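You operate a simulated robot arm through the tools that you are given. There is no shell and no other tool. Be economical: measure what you need, move in short steps, check, and stop when the job is done.

You run a simulated robot arm. Do the job below in one go: nothing can be reset, and whatever is moved stays where it is left.

JOB
Put things in order on the top of the side table. At the end: the green peg from the top of the side table stands where the clear medium glass stood; the green packet of peas is on the grey drip tray; the black sink plug stands where the green peg stood; the clear medium glass is on the orange coaster; whatever was shut is shut again. Leave all else as you found it, and nothing knocked over.

The check looks at the end state, three seconds after you hand in, the way a careful person would. Anything else that was tipped, shoved, dropped, spilled or broken makes it a failure.

ROBOT AND FRAMES
A 7-joint arm with a two-finger parallel gripper, fixed in place. Base frame: the origin is at the foot of the arm, x ahead of it, y to its left, z up; the work surface is at about z = 0. Readings come in mm, rad, newtons and seconds.
With the tool pointing down near the work surface it reaches from about 240 to 620 mm from the base axis. Its first joint turns from -1.152 to 1.152 rad. Payload 2.6 kg.
The tool frame sits at the grasp point between the pads (the TCP): z along the fingers, y along the line on which they close. The tips reach 30 mm beyond it. Largest opening 94 mm; finger width 28, thickness 10; the body of the gripper, 50 by 96 mm, starts 55 mm behind the TCP.
Orientation is told as [roll, pitch, yaw] about the base's x, y, z axes, in that order, counted from this pose: with the fingers straight down and closing along the base's y, the tool's x points along the base's -x, its y along +y and its z along -z.

CONTROLS
- The arm moves only by the tool play_rows. Its argument "increments" is a list of rows, each a list of 7 numbers: the shift along the base's x, y, z in units of 25 mm (1.0 is 25 mm), then the turn, a rotation vector about the base's x, y, z in units of 5 degrees (1.0 is 5 degrees), then the closure in counts, from 0 (fully open) to 255 (shut). In form: [[dx, dy, dz, rx, ry, rz, fingers], ...]. A call has 1 to 20 rows; each row shifts and turns the commanded pose from where the row before left it. A call with a number of a shift or a turn outside -1 to 1 is refused whole. A row lasts 0.2 s, in which the tool goes at most 50 mm and 0.15 rad; a call with a longer step from one row to the next is refused whole, and so is a gripper value outside its range. A pose out of reach is approached as far as the arm can. The call stops where the force on the tool passes 40 N (or 10 N more than at its start, if that is more) or the arm is blocked; 0.2 s more then pass. Each finger travels about 72 mm/s and halts on what it meets, pressing with about 30 N; the grip force reading is that of the motor and also rises with nothing between the fingers. The clock runs only during rows and for 0.2 s after the last one: add rows that do not move to give the fingers time. The reply holds the time, the measured pose of the TCP, the force on the tool along the base axes, the opening and the grip force, in the units named above and with some noise, and new pictures: "show" is both (left out), scene, wrist or none.
- Cameras (640 x 400 px; columns grow to the right, rows downward): "scene" is fixed at [26.2, 430.1, 550.6]; the picture's right is [-0.84, -0.54, 0.00], its down [-0.36, 0.56, -0.74] and it looks along [0.40, -0.62, -0.67] (base axes); focal length 298 px, centre (320, 200). "wrist" rides on the gripper at [76, 14, -103] in the tool frame; the picture's right is [-0.18, 0.98, 0.00], its down [-0.75, -0.14, -0.64] and it looks along [-0.63, -0.12, 0.77] (tool axes); focal length 243 px, centre (320, 200). There is no depth. A picture from a camera that has moved, and an enlarged one, comes with that camera's place and axes in the base frame and with its lens.
- inspect(camera, box): a new picture of the part [left, top, right, bottom] of that camera's present view, enlarged. The clock stands still meanwhile.
- hand_in(): hands the job in; it is judged then, once.

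Work in short steps. Places have to be worked out from the pictures, the camera data and where the tool is seen: move nearer, look again, correct. Check each grasp and each placing, and mend what went wrong. You have 120 turns and 170 pictures in all, those below and enlarged ones among them. Open the gripper and draw the arm clear of the work before you hand the job in, unless the task says otherwise; then end with one line.

The tools are called after "Call:" by a JSON object that holds its "method" and its "body". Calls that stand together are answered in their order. play_rows: Moves the arm, as the interface text tells. Its arguments: {"type":"object","properties":{"increments":{"type":"array","items":{"type":"array","items":{"type":"number"}}},"show":{"type":"string","enum":["both","scene","wrist","none"]}},"required":["increments"]} The other tools are called the same way: inspect (camera, box) takes an enlarged picture of a part of a camera's view; hand_in () hands the job in.

At the start:

```text
time: 0.0
position: [316.6, 261.9, 353.9]
tool_rot: [0.001, 0.0, 0.002]
force: [0.2, -0.5, -0.4]
grip_width: 94.0
finger_force: 0.0
```

scene: 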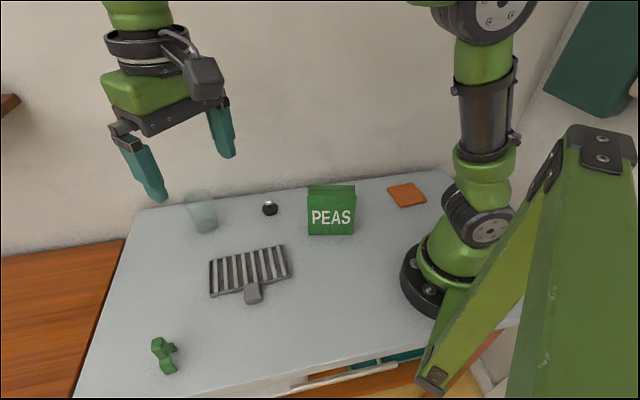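
wrist: 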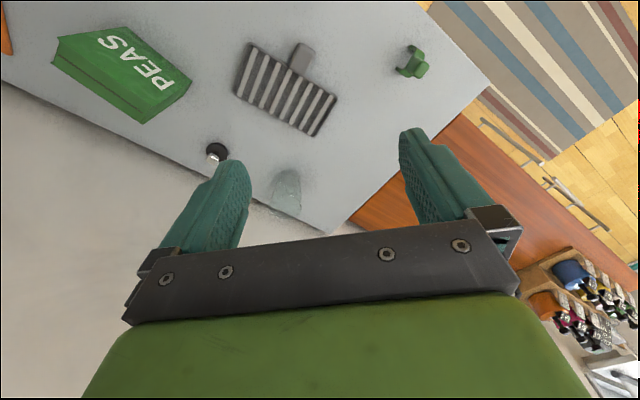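

I'll start with enlarged views of the objects to get their shapes and places.

Call:
{"method": "inspect", "body": {"camera": "scene", "box": [160, 160, 320, 260]}}

Call:
{"method": "inspect", "body": {"camera": "scene", "box": [280, 150, 440, 250]}}

Call:
{"method": "inspect", "body": {"camera": "scene", "box": [120, 300, 280, 400]}}

Call:
{"method": "inspect", "body": {"camera": "wrist", "box": [180, 20, 440, 240]}}

```text
4.00 times, centred on (240, 210) of scene
camera zoom: at [26.2, 430.1, 550.6], right [-0.84, -0.54, 0.0], down [-0.36, 0.56, -0.74], along [0.4, -0.62, -0.67], focal length 1192 px, centre (640, 160)
```

zoom: 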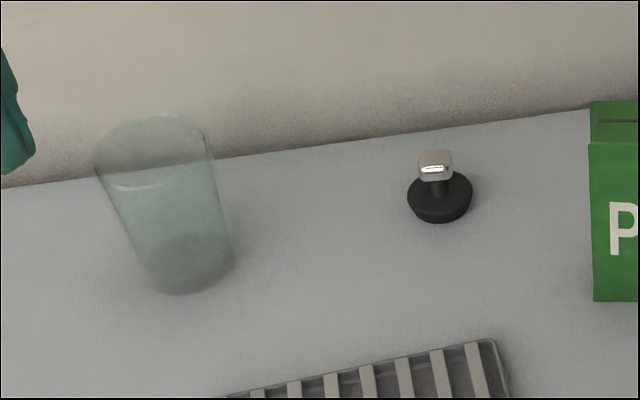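

```text
4.00 times, centred on (360, 200) of scene
camera zoom: at [26.2, 430.1, 550.6], right [-0.84, -0.54, 0.0], down [-0.36, 0.56, -0.74], along [0.4, -0.62, -0.67], focal length 1192 px, centre (160, 200)
```

zoom: 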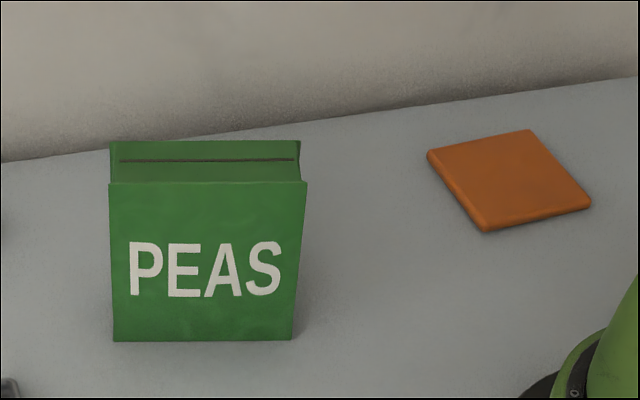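

```text
4.00 times, centred on (200, 350) of scene
camera zoom: at [26.2, 430.1, 550.6], right [-0.84, -0.54, 0.0], down [-0.36, 0.56, -0.74], along [0.4, -0.62, -0.67], focal length 1192 px, centre (800, -400)
```

zoom: 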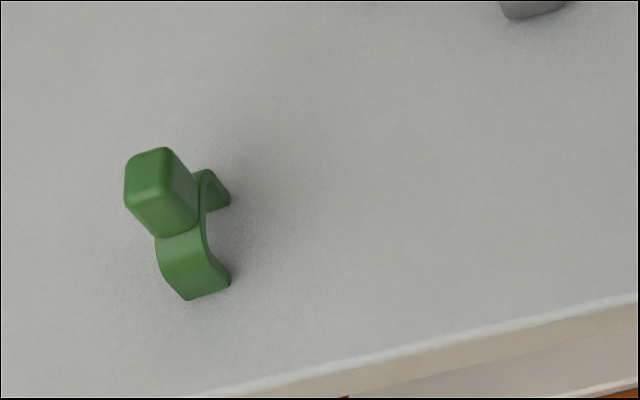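

```text
1.82 times, centred on (310, 130) of wrist
camera zoom: at [241.3, 276.5, 457.0], right [0.18, 0.98, 0.0], down [0.75, -0.14, 0.64], along [0.63, -0.12, -0.77], focal length 441 px, centre (338, 327)
```

zoom: 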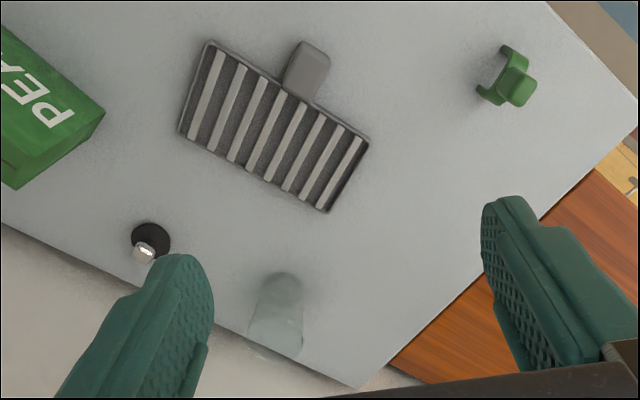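

Estimates: glass about (537,152), height about 99; coaster about (159,-221); plug (440,31); peg (345,420); tray (361,201). I move above the glass at z≈200 and look.

Call:
{"method": "play_rows", "body": {"increments": [[0.8, -0.4, -0.56, 0, 0, 0, 0], [0.8, -0.4, -0.56, 0, 0, 0, 0], [0.8, -0.4, -0.56, 0, 0, 0, 0], [0.8, -0.4, -0.56, 0, 0, 0, 0], [0.8, -0.4, -0.56, 0, 0, 0, 0], [0.8, -0.4, -0.56, 0, 0, 0, 0], [0.8, -0.4, -0.56, 0, 0, 0, 0], [0.8, -0.4, -0.56, 0, 0, 0, 0], [0.8, -0.4, -0.56, 0, 0, 0, 0], [0.8, -0.4, -0.56, 0, 0, 0, 0], [0.8, -0.4, -0.56, 0, 0, 0, 0], [0, 0, 0, 0, 0, 0, 0]]}}

```text
time: 2.6
position: [539.1, 152.3, 201.2]
tool_rot: [0.0, 0.001, -0.001]
force: [-1.4, -0.6, -0.3]
grip_width: 94.0
finger_force: 0.1
camera wrist: at [463.0, 167.2, 303.4], right [0.18, 0.98, 0.0], down [0.75, -0.14, 0.64], along [0.63, -0.12, -0.77], focal length 243 px, centre (320, 200)
```

scene: 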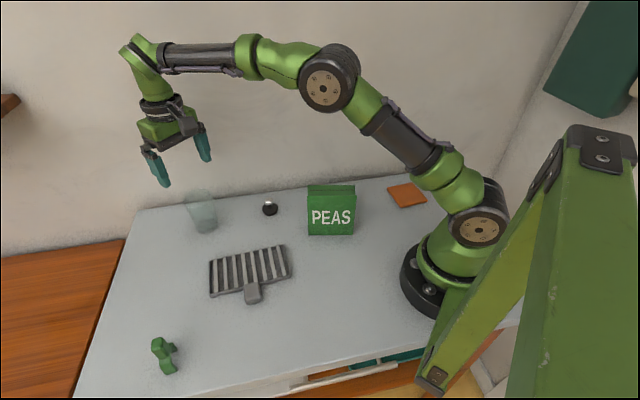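
wrist: 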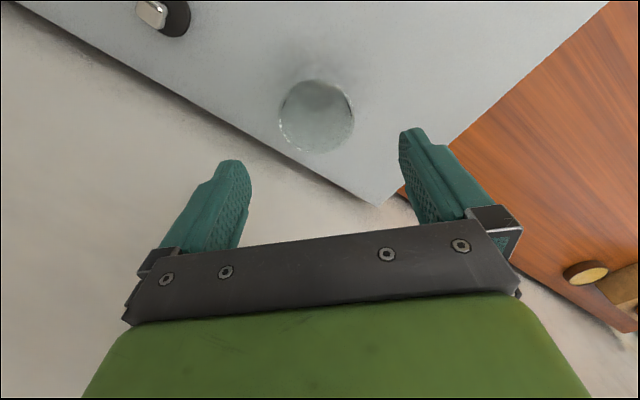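

Rim centre reads about (539,150), diameter about 63. I descend around it to z≈62.

Call:
{"method": "play_rows", "body": {"increments": [[0, -0.09, -0.93, 0, 0, 0, 0], [0, 0, -0.93, 0, 0, 0, 0], [0, 0, -0.93, 0, 0, 0, 0], [0, 0, -0.93, 0, 0, 0, 0], [0, 0, -0.93, 0, 0, 0, 0], [0, 0, -0.93, 0, 0, 0, 0], [0, 0, 0, 0, 0, 0, 0]]}}

```text
time: 4.2
position: [537.0, 149.7, 60.4]
tool_rot: [0.0, -0.001, -0.002]
force: [0.5, -0.5, -0.5]
grip_width: 94.0
finger_force: 0.1
camera wrist: at [460.7, 164.2, 164.0], right [0.18, 0.98, 0.0], down [0.75, -0.14, 0.64], along [0.63, -0.12, -0.77], focal length 243 px, centre (320, 200)
```

scene: 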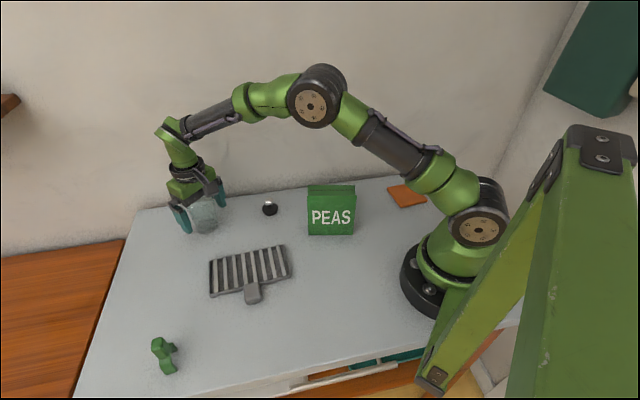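
wrist: 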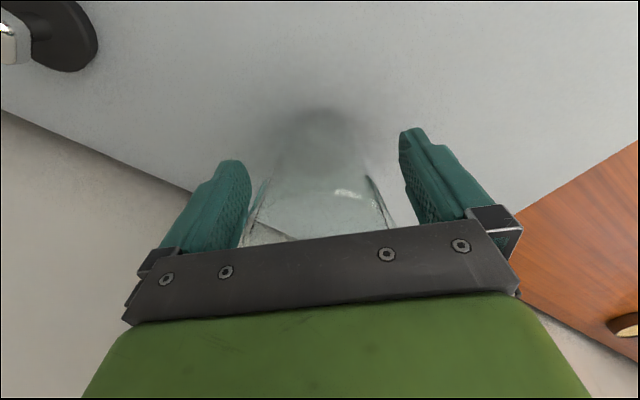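

The fingers straddle the glass centrally. I close on it.

Call:
{"method": "play_rows", "body": {"increments": [[0, 0, 0, 0, 0, 0, 130], [0, 0, 0, 0, 0, 0, 130], [0, 0, 0, 0, 0, 0, 130], [0, 0, 0, 0, 0, 0, 130]], "show": "wrist"}}

```text
time: 5.2
position: [536.6, 149.3, 60.3]
tool_rot: [0.0, -0.001, 0.0]
force: [-0.3, 0.1, -0.7]
grip_width: 67.5
finger_force: 30.0
camera wrist: at [460.8, 164.2, 164.4], right [0.18, 0.98, 0.0], down [0.75, -0.14, 0.64], along [0.63, -0.12, -0.77], focal length 243 px, centre (320, 200)
```

wrist: 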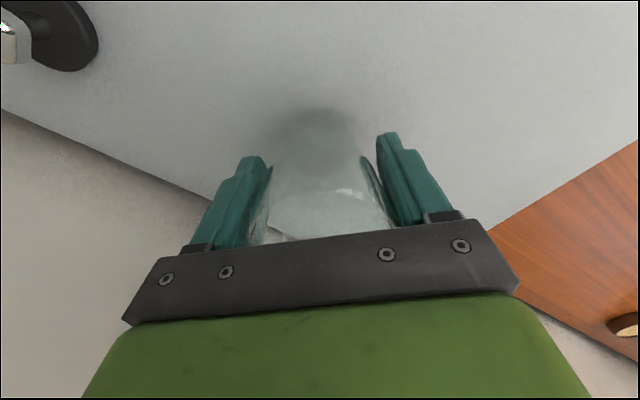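

Grip holds at 67.5 mm. I lift straight up first.

Call:
{"method": "play_rows", "body": {"increments": [[0, 0, 0.4, 0, 0, 0, 130], [0, 0, 1, 0, 0, 0, 130], [0, 0, 1, 0, 0, 0, 130], [0, 0, 1, 0, 0, 0, 130], [0, 0, 1, 0, 0, 0, 130], [0, 0, 1, 0, 0, 0, 130], [0, 0, 1, 0, 0, 0, 130], [0, 0, 0.4, 0, 0, 0, 130]]}}

```text
time: 7.0
position: [536.5, 149.1, 232.7]
tool_rot: [0.001, 0.001, 0.0]
force: [-0.1, 0.4, -2.6]
grip_width: 67.4
finger_force: 29.8
camera wrist: at [460.5, 164.0, 334.8], right [0.18, 0.98, 0.0], down [0.75, -0.14, 0.64], along [0.63, -0.12, -0.77], focal length 243 px, centre (320, 200)
```

scene: 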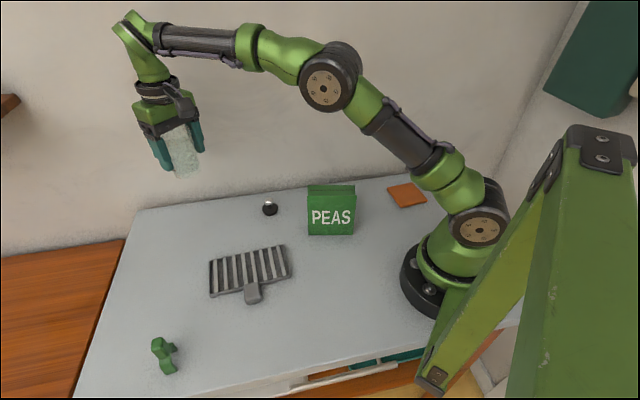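
wrist: 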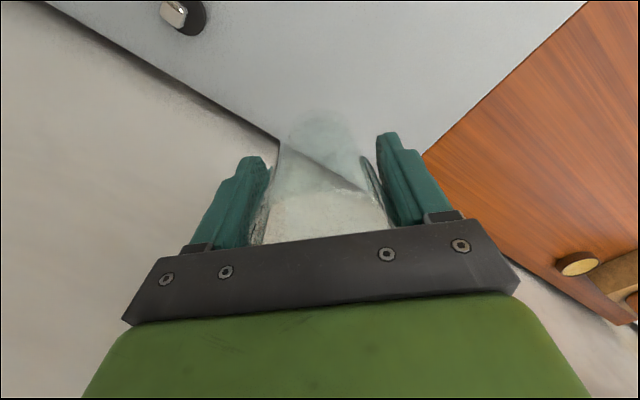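

Glass lifted clean. Now I carry it along the straight line toward the coaster, turning -60° on the way and stopping slightly short.

Call:
{"method": "play_rows", "body": {"increments": [[-0.96, -0.93, 0, 0, 0, -0.8, 130], [-0.96, -0.93, 0, 0, 0, -0.8, 130], [-0.96, -0.93, 0, 0, 0, -0.8, 130], [-0.96, -0.93, 0, 0, 0, -0.8, 130], [-0.96, -0.93, 0, 0, 0, -0.8, 130], [-0.96, -0.93, 0, 0, 0, -0.8, 130], [-0.96, -0.93, 0, 0, 0, -0.8, 130], [-0.96, -0.93, 0, 0, 0, -0.8, 130], [-0.96, -0.93, 0, 0, 0, -0.8, 130], [-0.96, -0.93, 0, 0, 0, -0.8, 130], [-0.96, -0.93, 0, 0, 0, -0.8, 130], [-0.96, -0.93, 0, 0, 0, -0.8, 130], [-0.96, -0.93, 0, 0, 0, -0.8, 130], [-0.96, -0.93, 0, 0, 0, -0.8, 130], [-0.96, -0.93, 0, 0, 0, -0.8, 130], [0, 0, 0, 0, 0, 0, 130]]}}

```text
time: 10.4
position: [177.3, -197.5, 231.1]
tool_rot: [0.001, 0.001, -1.05]
force: [-0.6, 0.7, -2.6]
grip_width: 67.3
finger_force: 30.2
camera wrist: at [151.5, -124.5, 334.5], right [0.94, 0.33, 0.0], down [0.25, -0.72, 0.64], along [0.21, -0.61, -0.77], focal length 243 px, centre (320, 200)
```

scene: 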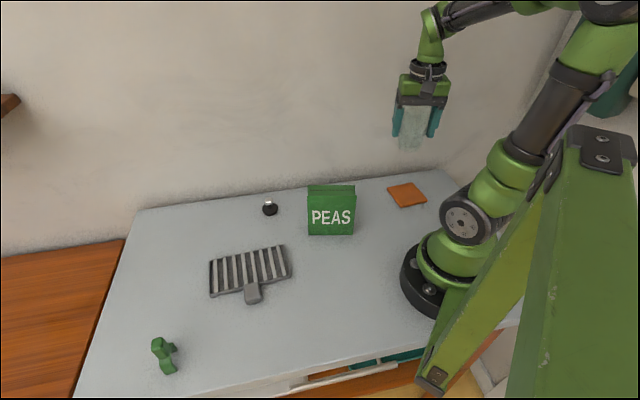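
wrist: 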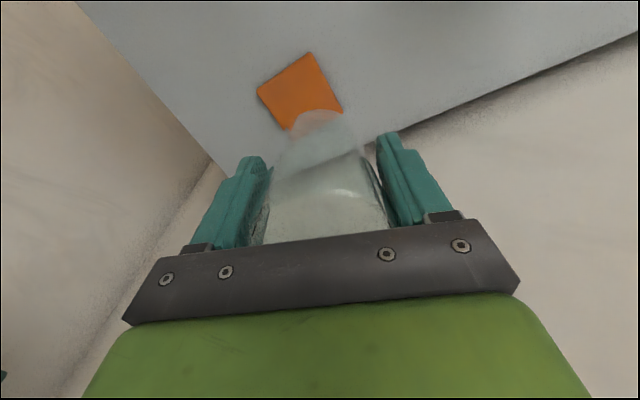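

I refine the coaster's place with enlarged views.

Call:
{"method": "inspect", "body": {"camera": "wrist", "box": [220, 30, 380, 150]}}

Call:
{"method": "inspect", "body": {"camera": "scene", "box": [360, 160, 460, 230]}}

```text
3.33 times, centred on (300, 90) of wrist
camera zoom: at [151.5, -124.5, 334.5], right [0.94, 0.33, 0.0], down [0.25, -0.72, 0.64], along [0.21, -0.61, -0.77], focal length 809 px, centre (387, 567)
```

zoom: 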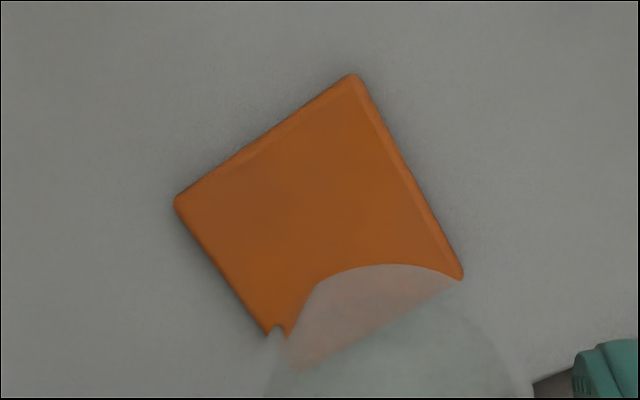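

```text
5.71 times, centred on (410, 195) of scene
camera zoom: at [26.2, 430.1, 550.6], right [-0.84, -0.54, 0.0], down [-0.36, 0.56, -0.74], along [0.4, -0.62, -0.67], focal length 1703 px, centre (-194, 229)
```

zoom: 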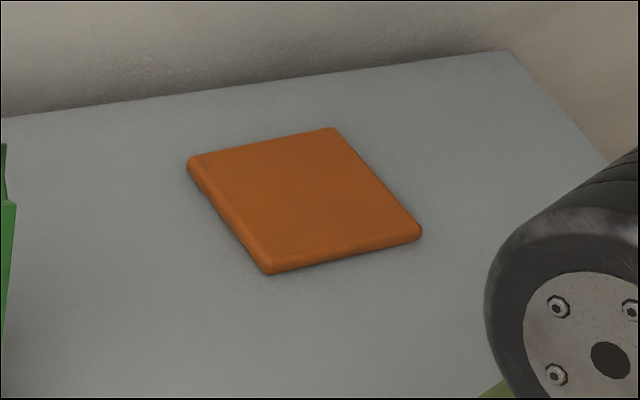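

Wrist says the coaster is at (162,-233), scene (160,-221); I take about (161,-230) and lower to z≈105 for a closer comparison.

Call:
{"method": "play_rows", "body": {"increments": [[-0.33, -0.65, -0.5, 0, 0, 0, 130], [-0.32, -0.65, -0.9, 0, 0, 0, 130], [0, 0, -0.9, 0, 0, 0, 130], [0, 0, -0.9, 0, 0, 0, 130], [0, 0, -0.9, 0, 0, 0, 130], [0, 0, -0.9, 0, 0, 0, 130], [0, 0, 0, 0, 0, 0, 130]]}}

Call:
{"method": "inspect", "body": {"camera": "scene", "box": [360, 130, 460, 230]}}

Call:
{"method": "inspect", "body": {"camera": "wrist", "box": [200, 0, 440, 220]}}

```text
time: 12.0
position: [160.9, -231.3, 106.3]
tool_rot: [-0.001, 0.0, -1.047]
force: [0.5, 0.0, -2.0]
grip_width: 67.7
finger_force: 29.5
camera wrist: at [135.8, -157.3, 208.4], right [0.94, 0.33, 0.0], down [0.25, -0.72, 0.64], along [0.21, -0.61, -0.77], focal length 243 px, centre (320, 200)
```

scene: 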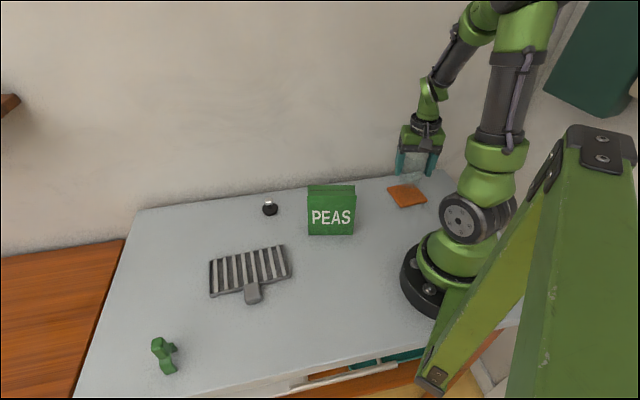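
wrist: 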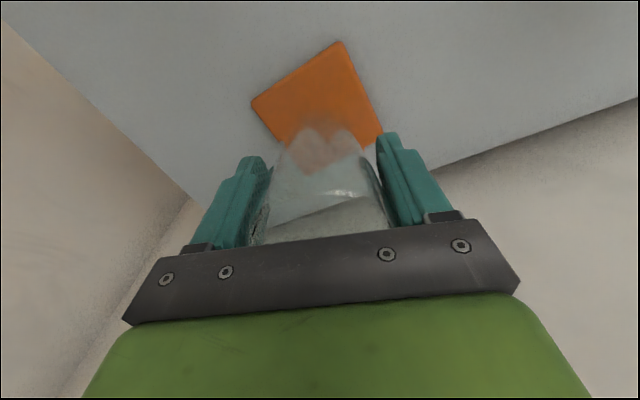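

```text
4.00 times, centred on (410, 180) of scene
camera zoom: at [26.3, 430.1, 550.6], right [-0.84, -0.54, 0.0], down [-0.36, 0.56, -0.74], along [0.4, -0.62, -0.67], focal length 1192 px, centre (-40, 280)
```

zoom: 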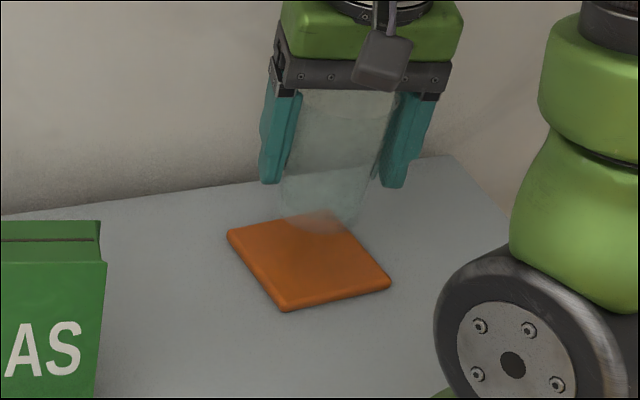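

```text
1.82 times, centred on (320, 110) of wrist
camera zoom: at [135.8, -157.3, 208.4], right [0.94, 0.33, 0.0], down [0.25, -0.72, 0.64], along [0.21, -0.61, -0.77], focal length 441 px, centre (320, 364)
```

zoom: 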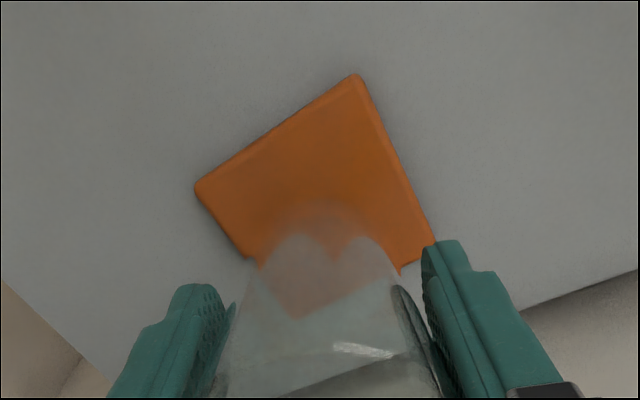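

The closer view puts the coaster centre at (161.5,-230.7), right under the glass. I lower to just above it, then creep down to contact.

Call:
{"method": "play_rows", "body": {"increments": [[0.02, 0.02, -0.7, 0, 0, 0, 130], [0, 0, -0.5, 0, 0, 0, 130], [0, 0, -0.1, 0, 0, 0, 130], [0, 0, -0.05, 0, 0, 0, 130], [0, 0, 0, 0, 0, 0, 130]]}}

Call:
{"method": "inspect", "body": {"camera": "scene", "box": [360, 130, 460, 230]}}

```text
time: 13.2
position: [162.2, -230.1, 70.8]
tool_rot: [0.001, -0.001, -1.05]
force: [-0.2, 0.9, -2.2]
grip_width: 67.5
finger_force: 29.6
camera wrist: at [136.1, -157.0, 175.0], right [0.94, 0.33, 0.0], down [0.25, -0.72, 0.64], along [0.21, -0.61, -0.77], focal length 243 px, centre (320, 200)
```

scene: 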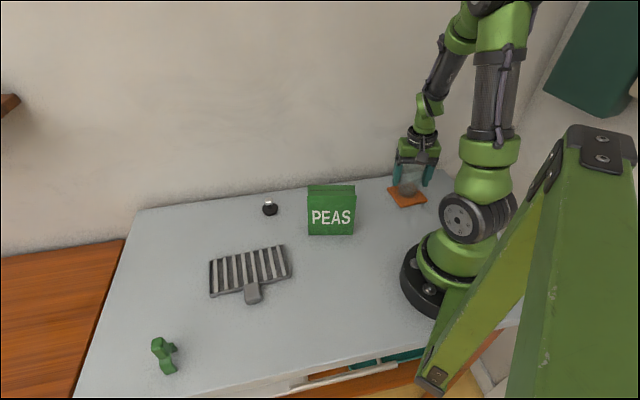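
wrist: 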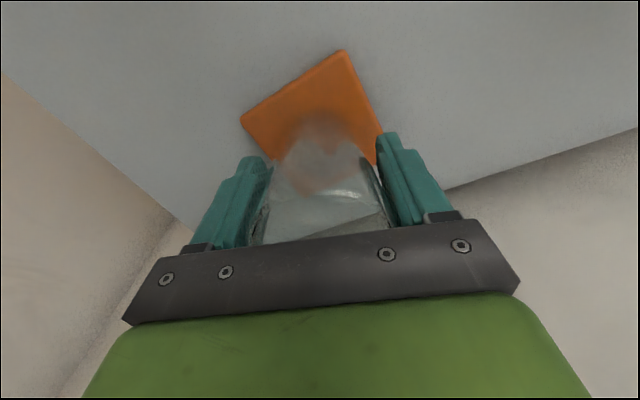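

```text
4.00 times, centred on (410, 180) of scene
camera zoom: at [26.3, 430.1, 550.6], right [-0.84, -0.54, 0.0], down [-0.36, 0.56, -0.74], along [0.4, -0.62, -0.67], focal length 1192 px, centre (-40, 280)
```

zoom: 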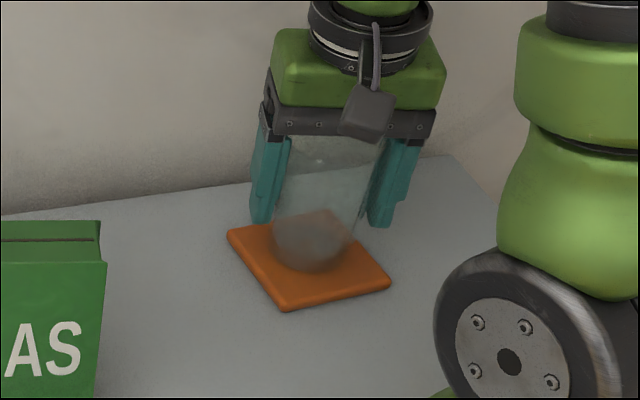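

Both views show the glass base a few mm too far toward -y. I shift +5 mm in y and creep down to contact.

Call:
{"method": "play_rows", "body": {"increments": [[0, 0.2, 0, 0, 0, 0, 130], [0, 0, -0.06, 0, 0, 0, 130], [0, 0, -0.04, 0, 0, 0, 130], [0, 0, -0.04, 0, 0, 0, 130], [0, 0, 0, 0, 0, 0, 130]], "show": "none"}}

Call:
{"method": "inspect", "body": {"camera": "scene", "box": [360, 130, 460, 230]}}

Call:
{"method": "inspect", "body": {"camera": "wrist", "box": [220, 30, 420, 200]}}

```text
time: 14.4
position: [162.3, -225.3, 67.9]
tool_rot: [0.0, -0.001, -1.046]
force: [-1.1, -2.4, 14.1]
grip_width: 67.3
finger_force: 29.2
```

```text
4.00 times, centred on (410, 180) of scene
camera zoom: at [26.2, 430.1, 550.5], right [-0.84, -0.54, 0.0], down [-0.36, 0.56, -0.74], along [0.4, -0.63, -0.67], focal length 1192 px, centre (-40, 280)
```

zoom: 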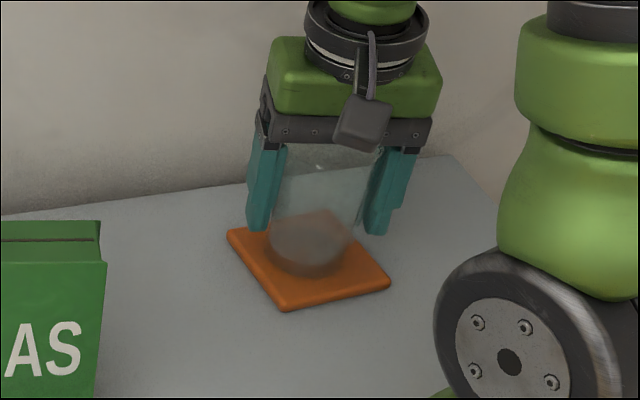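

```text
2.35 times, centred on (320, 115) of wrist
camera zoom: at [136.3, -152.1, 171.7], right [0.94, 0.33, 0.0], down [0.25, -0.72, 0.64], along [0.21, -0.61, -0.77], focal length 571 px, centre (320, 400)
```

zoom: 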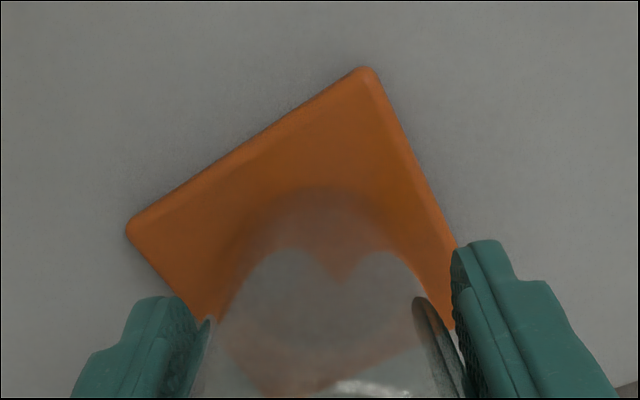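

Contact reached (14 N up) with the base well inside the coaster. I release and rise.

Call:
{"method": "play_rows", "body": {"increments": [[0, 0, 0.04, 0, 0, 0, 80], [0, 0, 0, 0, 0, 0, 30], [0, 0, 0, 0, 0, 0, 0], [0, 0, 0, 0, 0, 0, 0], [0, 0, 0.5, 0, 0, 0, 0], [0, 0, 1, 0, 0, 0, 0], [0, 0, 1, 0, 0, 0, 0], [0, 0, 1, 0, 0, 0, 0], [0, 0, 1, 0, 0, 0, 0], [0, 0, 1, 0, 0, 0, 0], [0, 0, 1, 0, 0, 0, 0], [0, 0, 0, 0, 0, 0, 0]]}}

Call:
{"method": "inspect", "body": {"camera": "scene", "box": [360, 130, 460, 230]}}

```text
time: 17.0
position: [161.8, -224.3, 232.6]
tool_rot: [-0.001, 0.001, -1.047]
force: [-0.4, 0.6, -0.3]
grip_width: 93.8
finger_force: 0.0
camera wrist: at [136.4, -151.5, 336.0], right [0.94, 0.33, 0.0], down [0.25, -0.72, 0.64], along [0.21, -0.61, -0.77], focal length 243 px, centre (320, 200)
```

scene: 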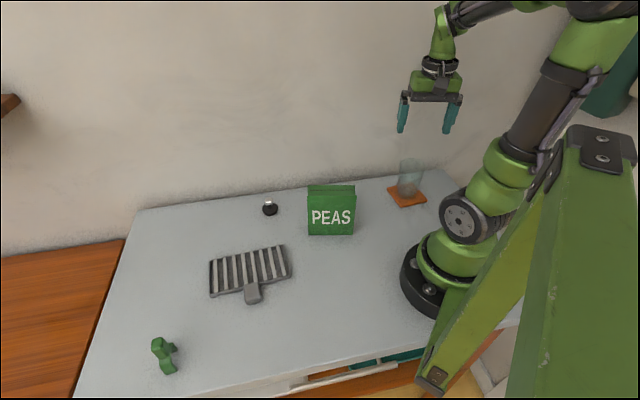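
wrist: 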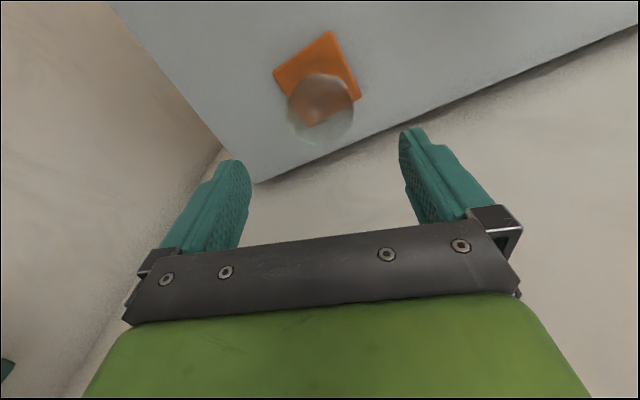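

```text
4.00 times, centred on (410, 180) of scene
camera zoom: at [26.2, 430.1, 550.6], right [-0.84, -0.54, 0.0], down [-0.36, 0.56, -0.74], along [0.4, -0.62, -0.67], focal length 1192 px, centre (-40, 280)
```

zoom: 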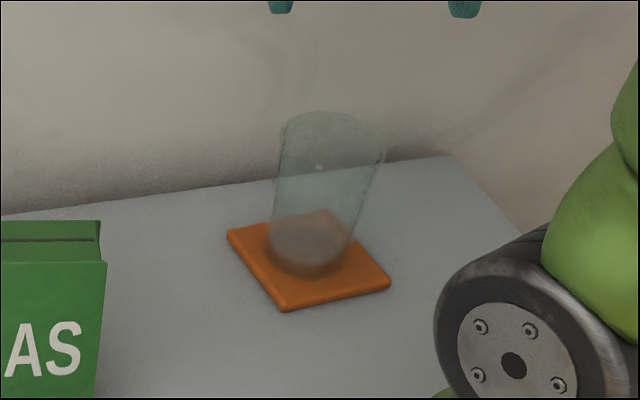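

Glass stands centred on the coaster. Now I swing around the base toward the peg, turning yaw back to 0.

Call:
{"method": "play_rows", "body": {"increments": [[0.92, 0.83, 0, 0, 0, 0.923, 0], [0.92, 0.83, 0, 0, 0, 0.923, 0], [0.92, 0.83, 0, 0, 0, 0.923, 0], [0.92, 0.83, 0, 0, 0, 0.923, 0], [0.92, 0.83, 0, 0, 0, 0.923, 0], [0.92, 0.83, 0, 0, 0, 0.923, 0], [0.343, 0.914, 0, 0, 0, 0.923, 0], [0.343, 0.914, 0, 0, 0, 0.923, 0], [0.343, 0.914, 0, 0, 0, 0.923, 0], [0.343, 0.914, 0, 0, 0, 0.923, 0], [0.343, 0.914, 0, 0, 0, 0.923, 0], [0.343, 0.914, 0, 0, 0, 0.923, 0], [0.343, 0.914, 0, 0, 0, 0.923, 0]], "show": "wrist"}}

Call:
{"method": "play_rows", "body": {"increments": [[-0.114, 0.914, 0, 0, 0, 0, 0], [-0.114, 0.914, 0, 0, 0, 0, 0], [-0.114, 0.914, 0, 0, 0, 0, 0], [-0.114, 0.914, 0, 0, 0, 0, 0], [-0.114, 0.914, 0, 0, 0, 0, 0], [-0.114, 0.914, 0, 0, 0, 0, 0], [-0.114, 0.914, 0, 0, 0, 0, 0], [-0.114, 0.914, 0, 0, 0, 0, 0], [-0.114, 0.914, 0, 0, 0, 0, 0], [-0.114, 0.914, 0, 0, 0, 0, 0], [-0.114, 0.914, 0, 0, 0, 0, 0], [-0.114, 0.914, 0, 0, 0, 0, 0], [-0.114, 0.914, 0, 0, 0, 0, 0], [-0.114, 0.914, 0, 0, 0, 0, 0], [0, 0, 0, 0, 0, 0, 0]]}}

Call:
{"method": "inspect", "body": {"camera": "wrist", "box": [240, 20, 440, 170]}}

```text
time: 19.8
position: [361.0, 60.8, 232.5]
tool_rot: [0.0, 0.0, 0.002]
force: [-0.3, -0.4, 0.7]
grip_width: 94.1
finger_force: 0.1
camera wrist: at [283.8, 75.8, 334.8], right [0.18, 0.98, 0.0], down [0.75, -0.14, 0.64], along [0.63, -0.12, -0.77], focal length 243 px, centre (320, 200)
```

wrist: 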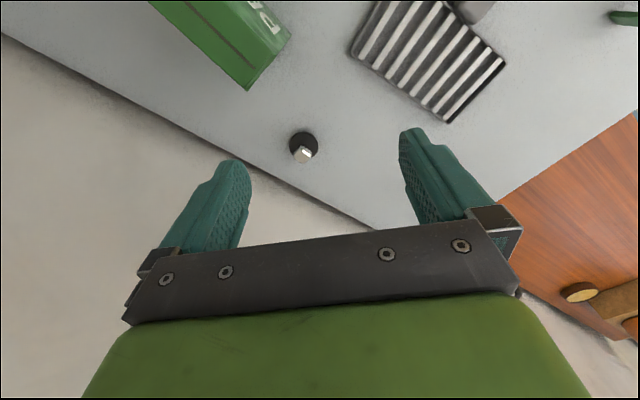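

```text
time: 23.0
position: [320.1, 382.9, 231.5]
tool_rot: [-0.001, -0.001, -0.001]
force: [-0.4, 0.5, 0.0]
grip_width: 94.3
finger_force: 0.0
camera wrist: at [243.5, 396.5, 335.4], right [0.18, 0.98, 0.0], down [0.75, -0.14, 0.64], along [0.63, -0.12, -0.77], focal length 243 px, centre (320, 200)
```

scene: 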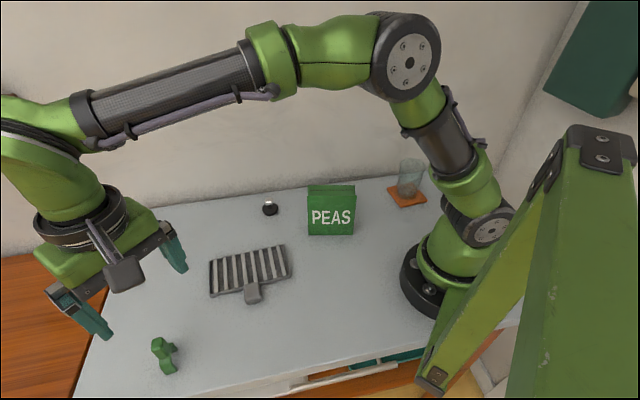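
wrist: 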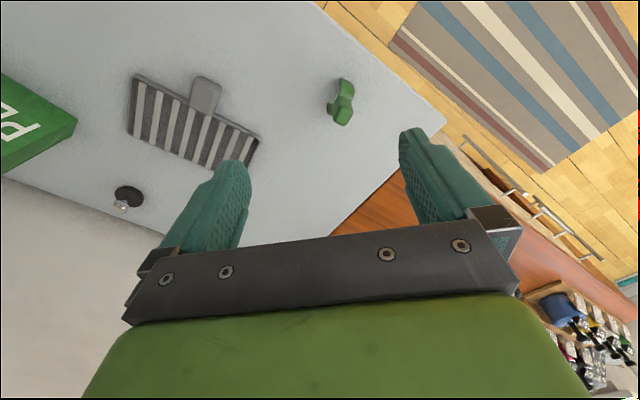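

```text
2.67 times, centred on (340, 95) of wrist
camera zoom: at [243.5, 396.5, 335.4], right [0.18, 0.98, 0.0], down [0.75, -0.14, 0.64], along [0.63, -0.12, -0.77], focal length 647 px, centre (267, 480)
```

zoom: 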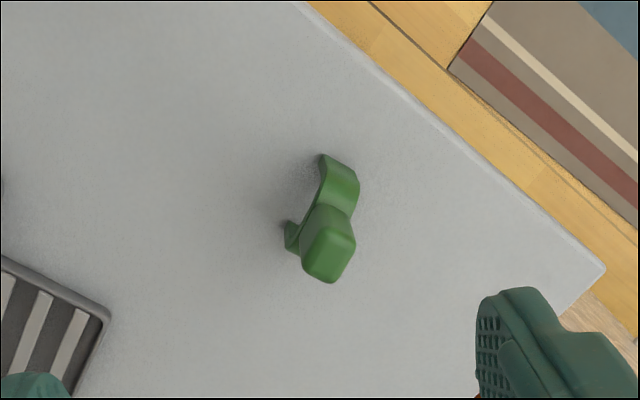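

The peg is a C-shaped foot with a block on top, block near (354,403), height about 60. I go lower for a close look.

Call:
{"method": "play_rows", "body": {"increments": [[-0.2, 0, -0.8, 0, 0, 0, 0], [-0.2, 0, -0.8, 0, 0, 0, 0], [-0.2, 0, -0.8, 0, 0, 0, 0], [-0.2, 0, -0.8, 0, 0, 0, 0], [0, 0, 0, 0, 0, 0, 0]], "show": "none"}}

Call:
{"method": "inspect", "body": {"camera": "wrist", "box": [240, 50, 440, 190]}}

Call:
{"method": "inspect", "body": {"camera": "scene", "box": [130, 320, 200, 390]}}

```text
time: 24.2
position: [300.4, 380.3, 151.8]
tool_rot: [-0.001, -0.001, -0.001]
force: [-1.3, 0.4, 1.1]
grip_width: 93.7
finger_force: 0.0
```

```text
2.86 times, centred on (340, 120) of wrist
camera zoom: at [223.3, 394.8, 254.0], right [0.18, 0.98, 0.0], down [0.75, -0.14, 0.64], along [0.63, -0.12, -0.77], focal length 693 px, centre (263, 429)
```

zoom: 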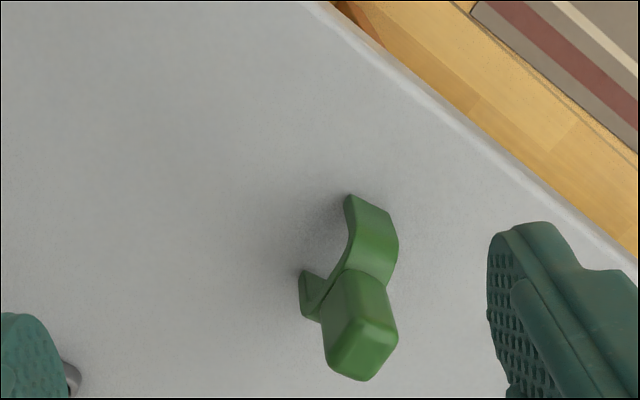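

```text
5.71 times, centred on (165, 355) of scene
camera zoom: at [26.2, 430.1, 550.6], right [-0.84, -0.54, 0.0], down [-0.36, 0.56, -0.74], along [0.4, -0.62, -0.67], focal length 1703 px, centre (1206, -686)
```

zoom: 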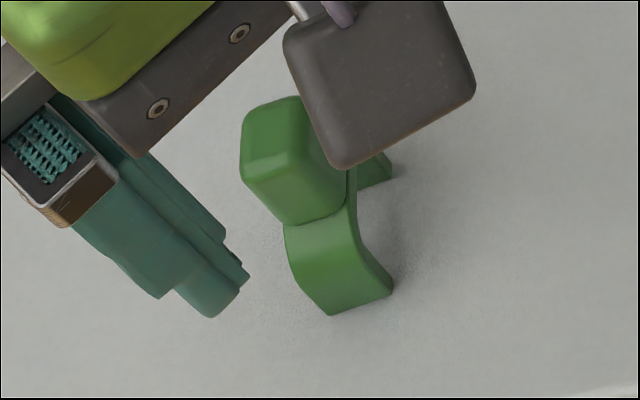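

The peg is an arch standing on two feet, about 17 mm wide, with a block handle of roughly 22 mm; its wide direction is about (0.53,0.85). I turn to yaw -32° above (346,404) so the fingers close across that.

Call:
{"method": "play_rows", "body": {"increments": [[0.26, 0.14, 0, 0, 0, -0.92, 0], [0.26, 0.14, 0, 0, 0, -0.92, 0], [0.26, 0.14, 0, 0, 0, -0.92, 0], [0.26, 0.14, 0, 0, 0, -0.92, 0], [0.26, 0.14, 0, 0, 0, -0.92, 0], [0.26, 0.14, 0, 0, 0, -0.92, 0], [0.26, 0.14, 0, 0, 0, -0.92, 0], [0, 0, -0.8, 0, 0, 0, 0], [0, 0, 0, 0, 0, 0, 0]]}}

Call:
{"method": "inspect", "body": {"camera": "wrist", "box": [220, 60, 420, 260]}}

Call:
{"method": "inspect", "body": {"camera": "scene", "box": [80, 270, 210, 400]}}

```text
time: 26.2
position: [344.8, 404.4, 131.3]
tool_rot: [-0.001, -0.001, -0.562]
force: [0.8, 0.8, -0.3]
grip_width: 94.0
finger_force: 0.0
camera wrist: at [288.2, 457.9, 234.7], right [0.68, 0.73, 0.0], down [0.56, -0.52, 0.64], along [0.47, -0.44, -0.77], focal length 243 px, centre (320, 200)
```

scene: 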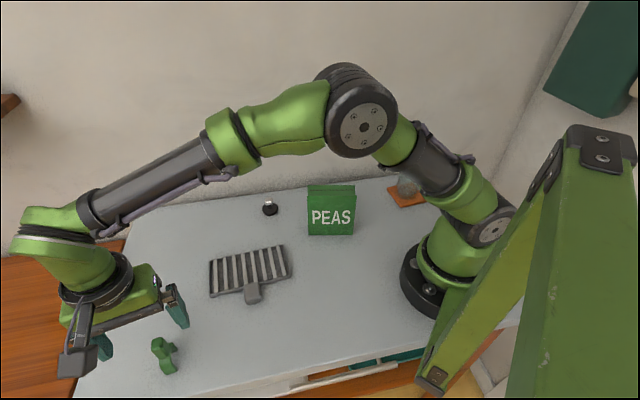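
wrist: 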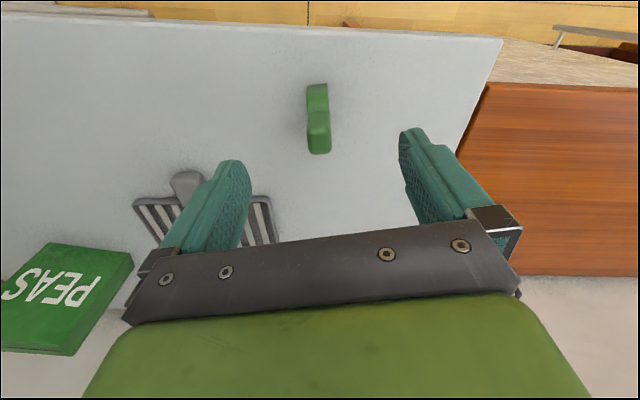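

```text
2.00 times, centred on (320, 160) of wrist
camera zoom: at [288.2, 457.9, 234.7], right [0.68, 0.73, 0.0], down [0.56, -0.52, 0.64], along [0.47, -0.44, -0.77], focal length 485 px, centre (320, 280)
```

zoom: 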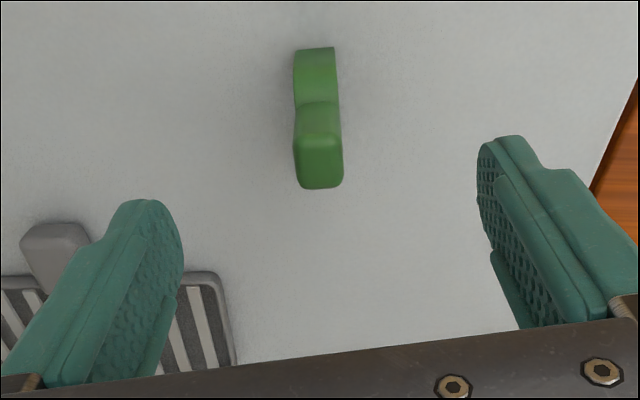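

```text
3.08 times, centred on (145, 335) of scene
camera zoom: at [26.2, 430.1, 550.6], right [-0.84, -0.54, 0.0], down [-0.36, 0.56, -0.74], along [0.4, -0.62, -0.67], focal length 917 px, centre (858, -215)
```

zoom: 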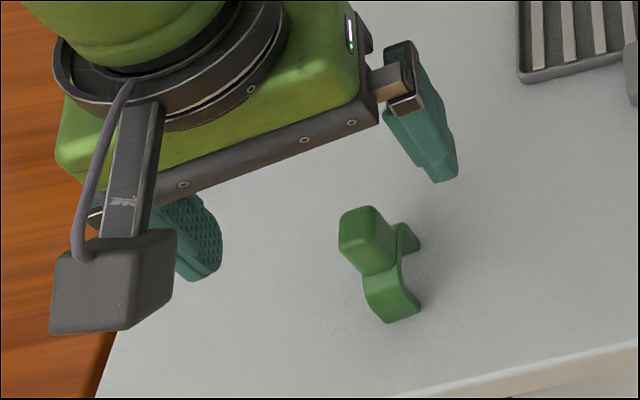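

Yaw aligned; block centre about (347,402.5), height about 70. I descend to z≈45, then close slowly.

Call:
{"method": "play_rows", "body": {"increments": [[0.05, -0.04, -0.7, 0, 0, 0, 0], [0, 0, -0.7, 0, 0, 0, 0], [0, 0, -0.7, 0, 0, 0, 0], [0, 0, -0.7, 0, 0, 0, 0], [0, 0, -0.65, 0, 0, 0, 0], [0, 0, 0, 0, 0, 0, 0]]}}

```text
time: 27.6
position: [346.6, 404.6, 44.8]
tool_rot: [0.0, 0.0, -0.561]
force: [0.5, -0.1, 0.9]
grip_width: 94.3
finger_force: 0.0
camera wrist: at [289.8, 457.6, 148.8], right [0.68, 0.73, 0.0], down [0.56, -0.52, 0.64], along [0.47, -0.44, -0.77], focal length 243 px, centre (320, 200)
```

scene: 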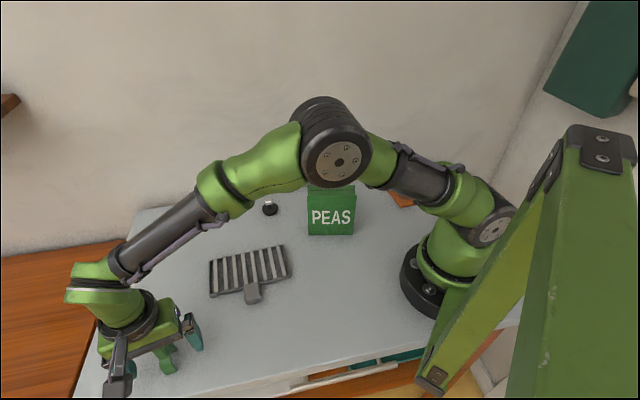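
wrist: 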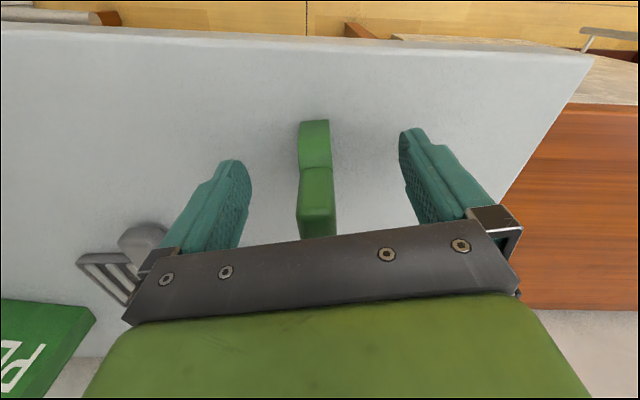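

The peg sits about 2–3 mm left of the finger centre; I correct and close.

Call:
{"method": "play_rows", "body": {"increments": [[-0.05, -0.085, 0, 0, 0, 0, 60], [0, 0, 0, 0, 0, 0, 120], [0, 0, 0, 0, 0, 0, 160], [0, 0, 0, 0, 0, 0, 190], [0, 0, 0, 0, 0, 0, 210], [0, 0, 0, 0, 0, 0, 230], [0, 0, 0, 0, 0, 0, 230], [0, 0, 0, 0, 0, 0, 230]], "show": "wrist"}}

```text
time: 29.4
position: [345.6, 402.9, 45.1]
tool_rot: [0.002, -0.001, -0.562]
force: [-0.4, 0.7, -0.3]
grip_width: 19.7
finger_force: 29.8
camera wrist: at [288.6, 455.3, 149.2], right [0.68, 0.73, 0.0], down [0.56, -0.52, 0.64], along [0.47, -0.44, -0.77], focal length 243 px, centre (320, 200)
```

wrist: 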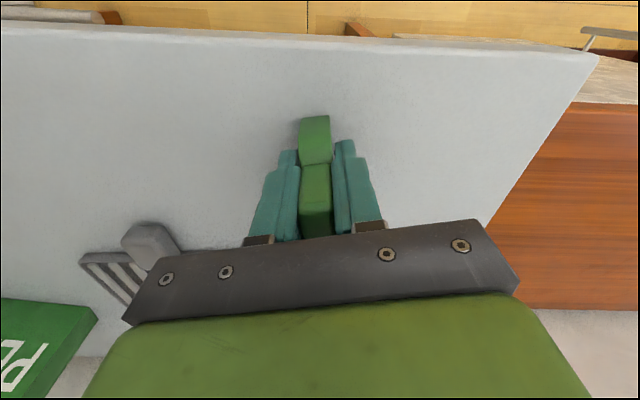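

Peg gripped at 19.7 mm. I lift 120 mm and carry it over to the glass's old spot (538,150).

Call:
{"method": "play_rows", "body": {"increments": [[0, 0, 0.4, 0, 0, 0, 230], [0, 0, 1, 0, 0, 0, 230], [0, 0, 1, 0, 0, 0, 230], [0, 0, 1, 0, 0, 0, 230], [0, 0, 1, 0, 0, 0, 230], [0, 0, 0.4, 0, 0, 0, 230], [0, 0, 0, 0, 0, 0, 230]]}}

Call:
{"method": "play_rows", "body": {"increments": [[0.7, -0.92, 0, 0, 0, 0, 230], [0.7, -0.92, 0, 0, 0, 0, 230], [0.7, -0.92, 0, 0, 0, 0, 230], [0.7, -0.92, 0, 0, 0, 0, 230], [0.7, -0.92, 0, 0, 0, 0, 230], [0.7, -0.92, 0, 0, 0, 0, 230], [0.7, -0.92, 0, 0, 0, 0, 230], [0.7, -0.92, 0, 0, 0, 0, 230], [0.7, -0.92, 0, 0, 0, 0, 230], [0.7, -0.92, 0, 0, 0, 0, 230], [0.7, -0.92, 0, 0, 0, 0, 230], [0, 0, 0, 0, 0, 0, 230], [0, 0, 0, 0, 0, 0, 230]]}}

```text
time: 31.0
position: [344.9, 401.8, 165.5]
tool_rot: [0.001, -0.001, -0.561]
force: [-0.6, 0.1, 0.6]
grip_width: 19.7
finger_force: 30.2
camera wrist: at [287.9, 455.0, 268.9], right [0.68, 0.73, 0.0], down [0.56, -0.52, 0.64], along [0.47, -0.44, -0.77], focal length 243 px, centre (320, 200)
```

scene: 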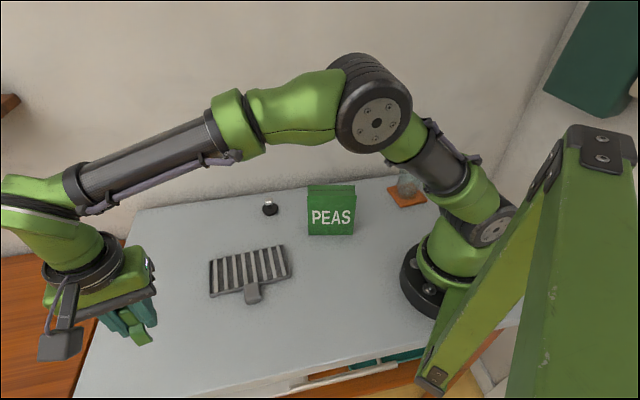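
wrist: 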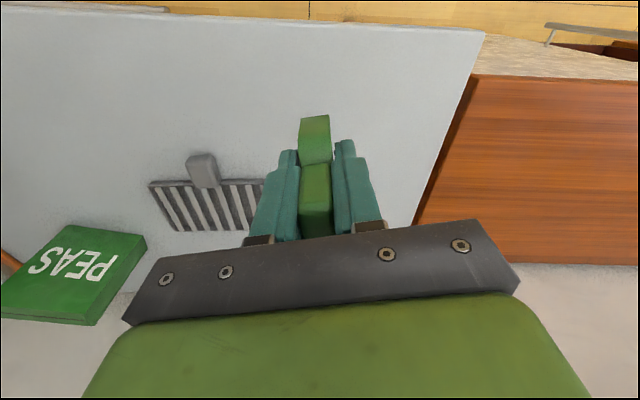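

```text
time: 33.8
position: [537.7, 147.5, 167.0]
tool_rot: [-0.001, -0.001, -0.562]
force: [-0.8, -0.6, -0.3]
grip_width: 19.8
finger_force: 29.8
camera wrist: at [480.7, 200.1, 270.2], right [0.68, 0.73, 0.0], down [0.56, -0.52, 0.64], along [0.47, -0.44, -0.77], focal length 243 px, centre (320, 200)
```

scene: 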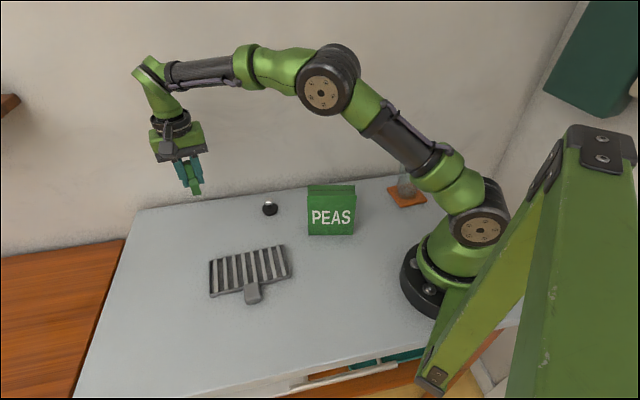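
wrist: 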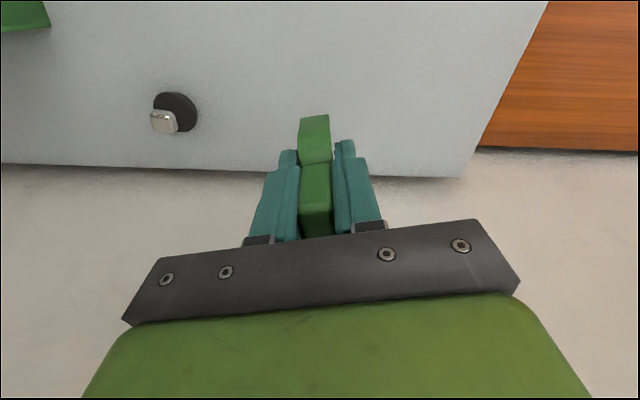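

I correct +2 mm in y and lower to just above contact, then creep.

Call:
{"method": "play_rows", "body": {"increments": [[0.01, 0.09, -0.9, 0, 0, 0, 230], [0, 0, -0.95, 0, 0, 0, 230], [0, 0, -0.95, 0, 0, 0, 230], [0, 0, -0.95, 0, 0, 0, 230], [0, 0, -0.8, 0, 0, 0, 230], [0, 0, -0.16, 0, 0, 0, 230], [0, 0, -0.04, 0, 0, 0, 230], [0, 0, -0.04, 0, 0, 0, 230], [0, 0, -0.04, 0, 0, 0, 230], [0, 0, 0, 0, 0, 0, 230]]}}

Call:
{"method": "inspect", "body": {"camera": "scene", "box": [160, 160, 260, 260]}}

```text
time: 36.0
position: [538.9, 151.2, 45.6]
tool_rot: [0.001, -0.003, -0.561]
force: [-2.4, -1.8, 9.6]
grip_width: 19.3
finger_force: 29.7
camera wrist: at [481.2, 204.2, 148.6], right [0.68, 0.73, 0.0], down [0.56, -0.52, 0.64], along [0.47, -0.44, -0.77], focal length 243 px, centre (320, 200)
```

scene: 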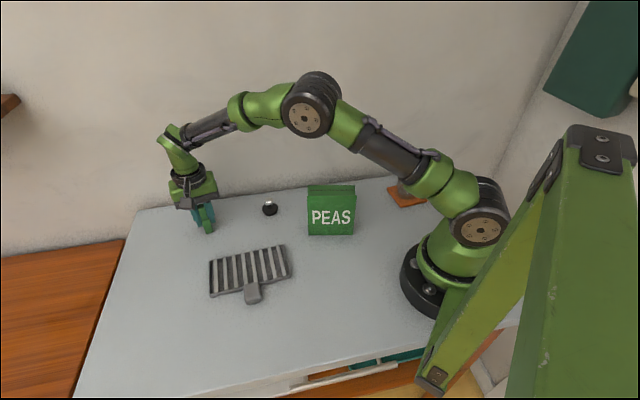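
wrist: 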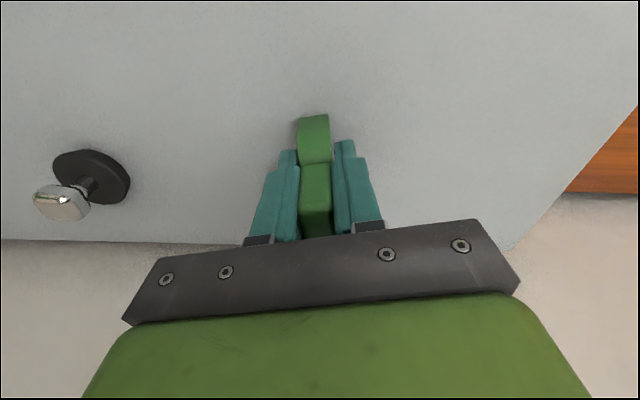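

```text
4.00 times, centred on (210, 210) of scene
camera zoom: at [26.2, 430.1, 550.6], right [-0.84, -0.54, 0.0], down [-0.36, 0.56, -0.74], along [0.4, -0.62, -0.67], focal length 1192 px, centre (760, 160)
```

zoom: 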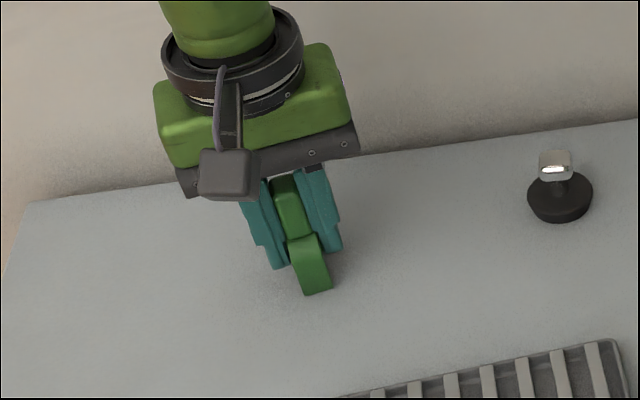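

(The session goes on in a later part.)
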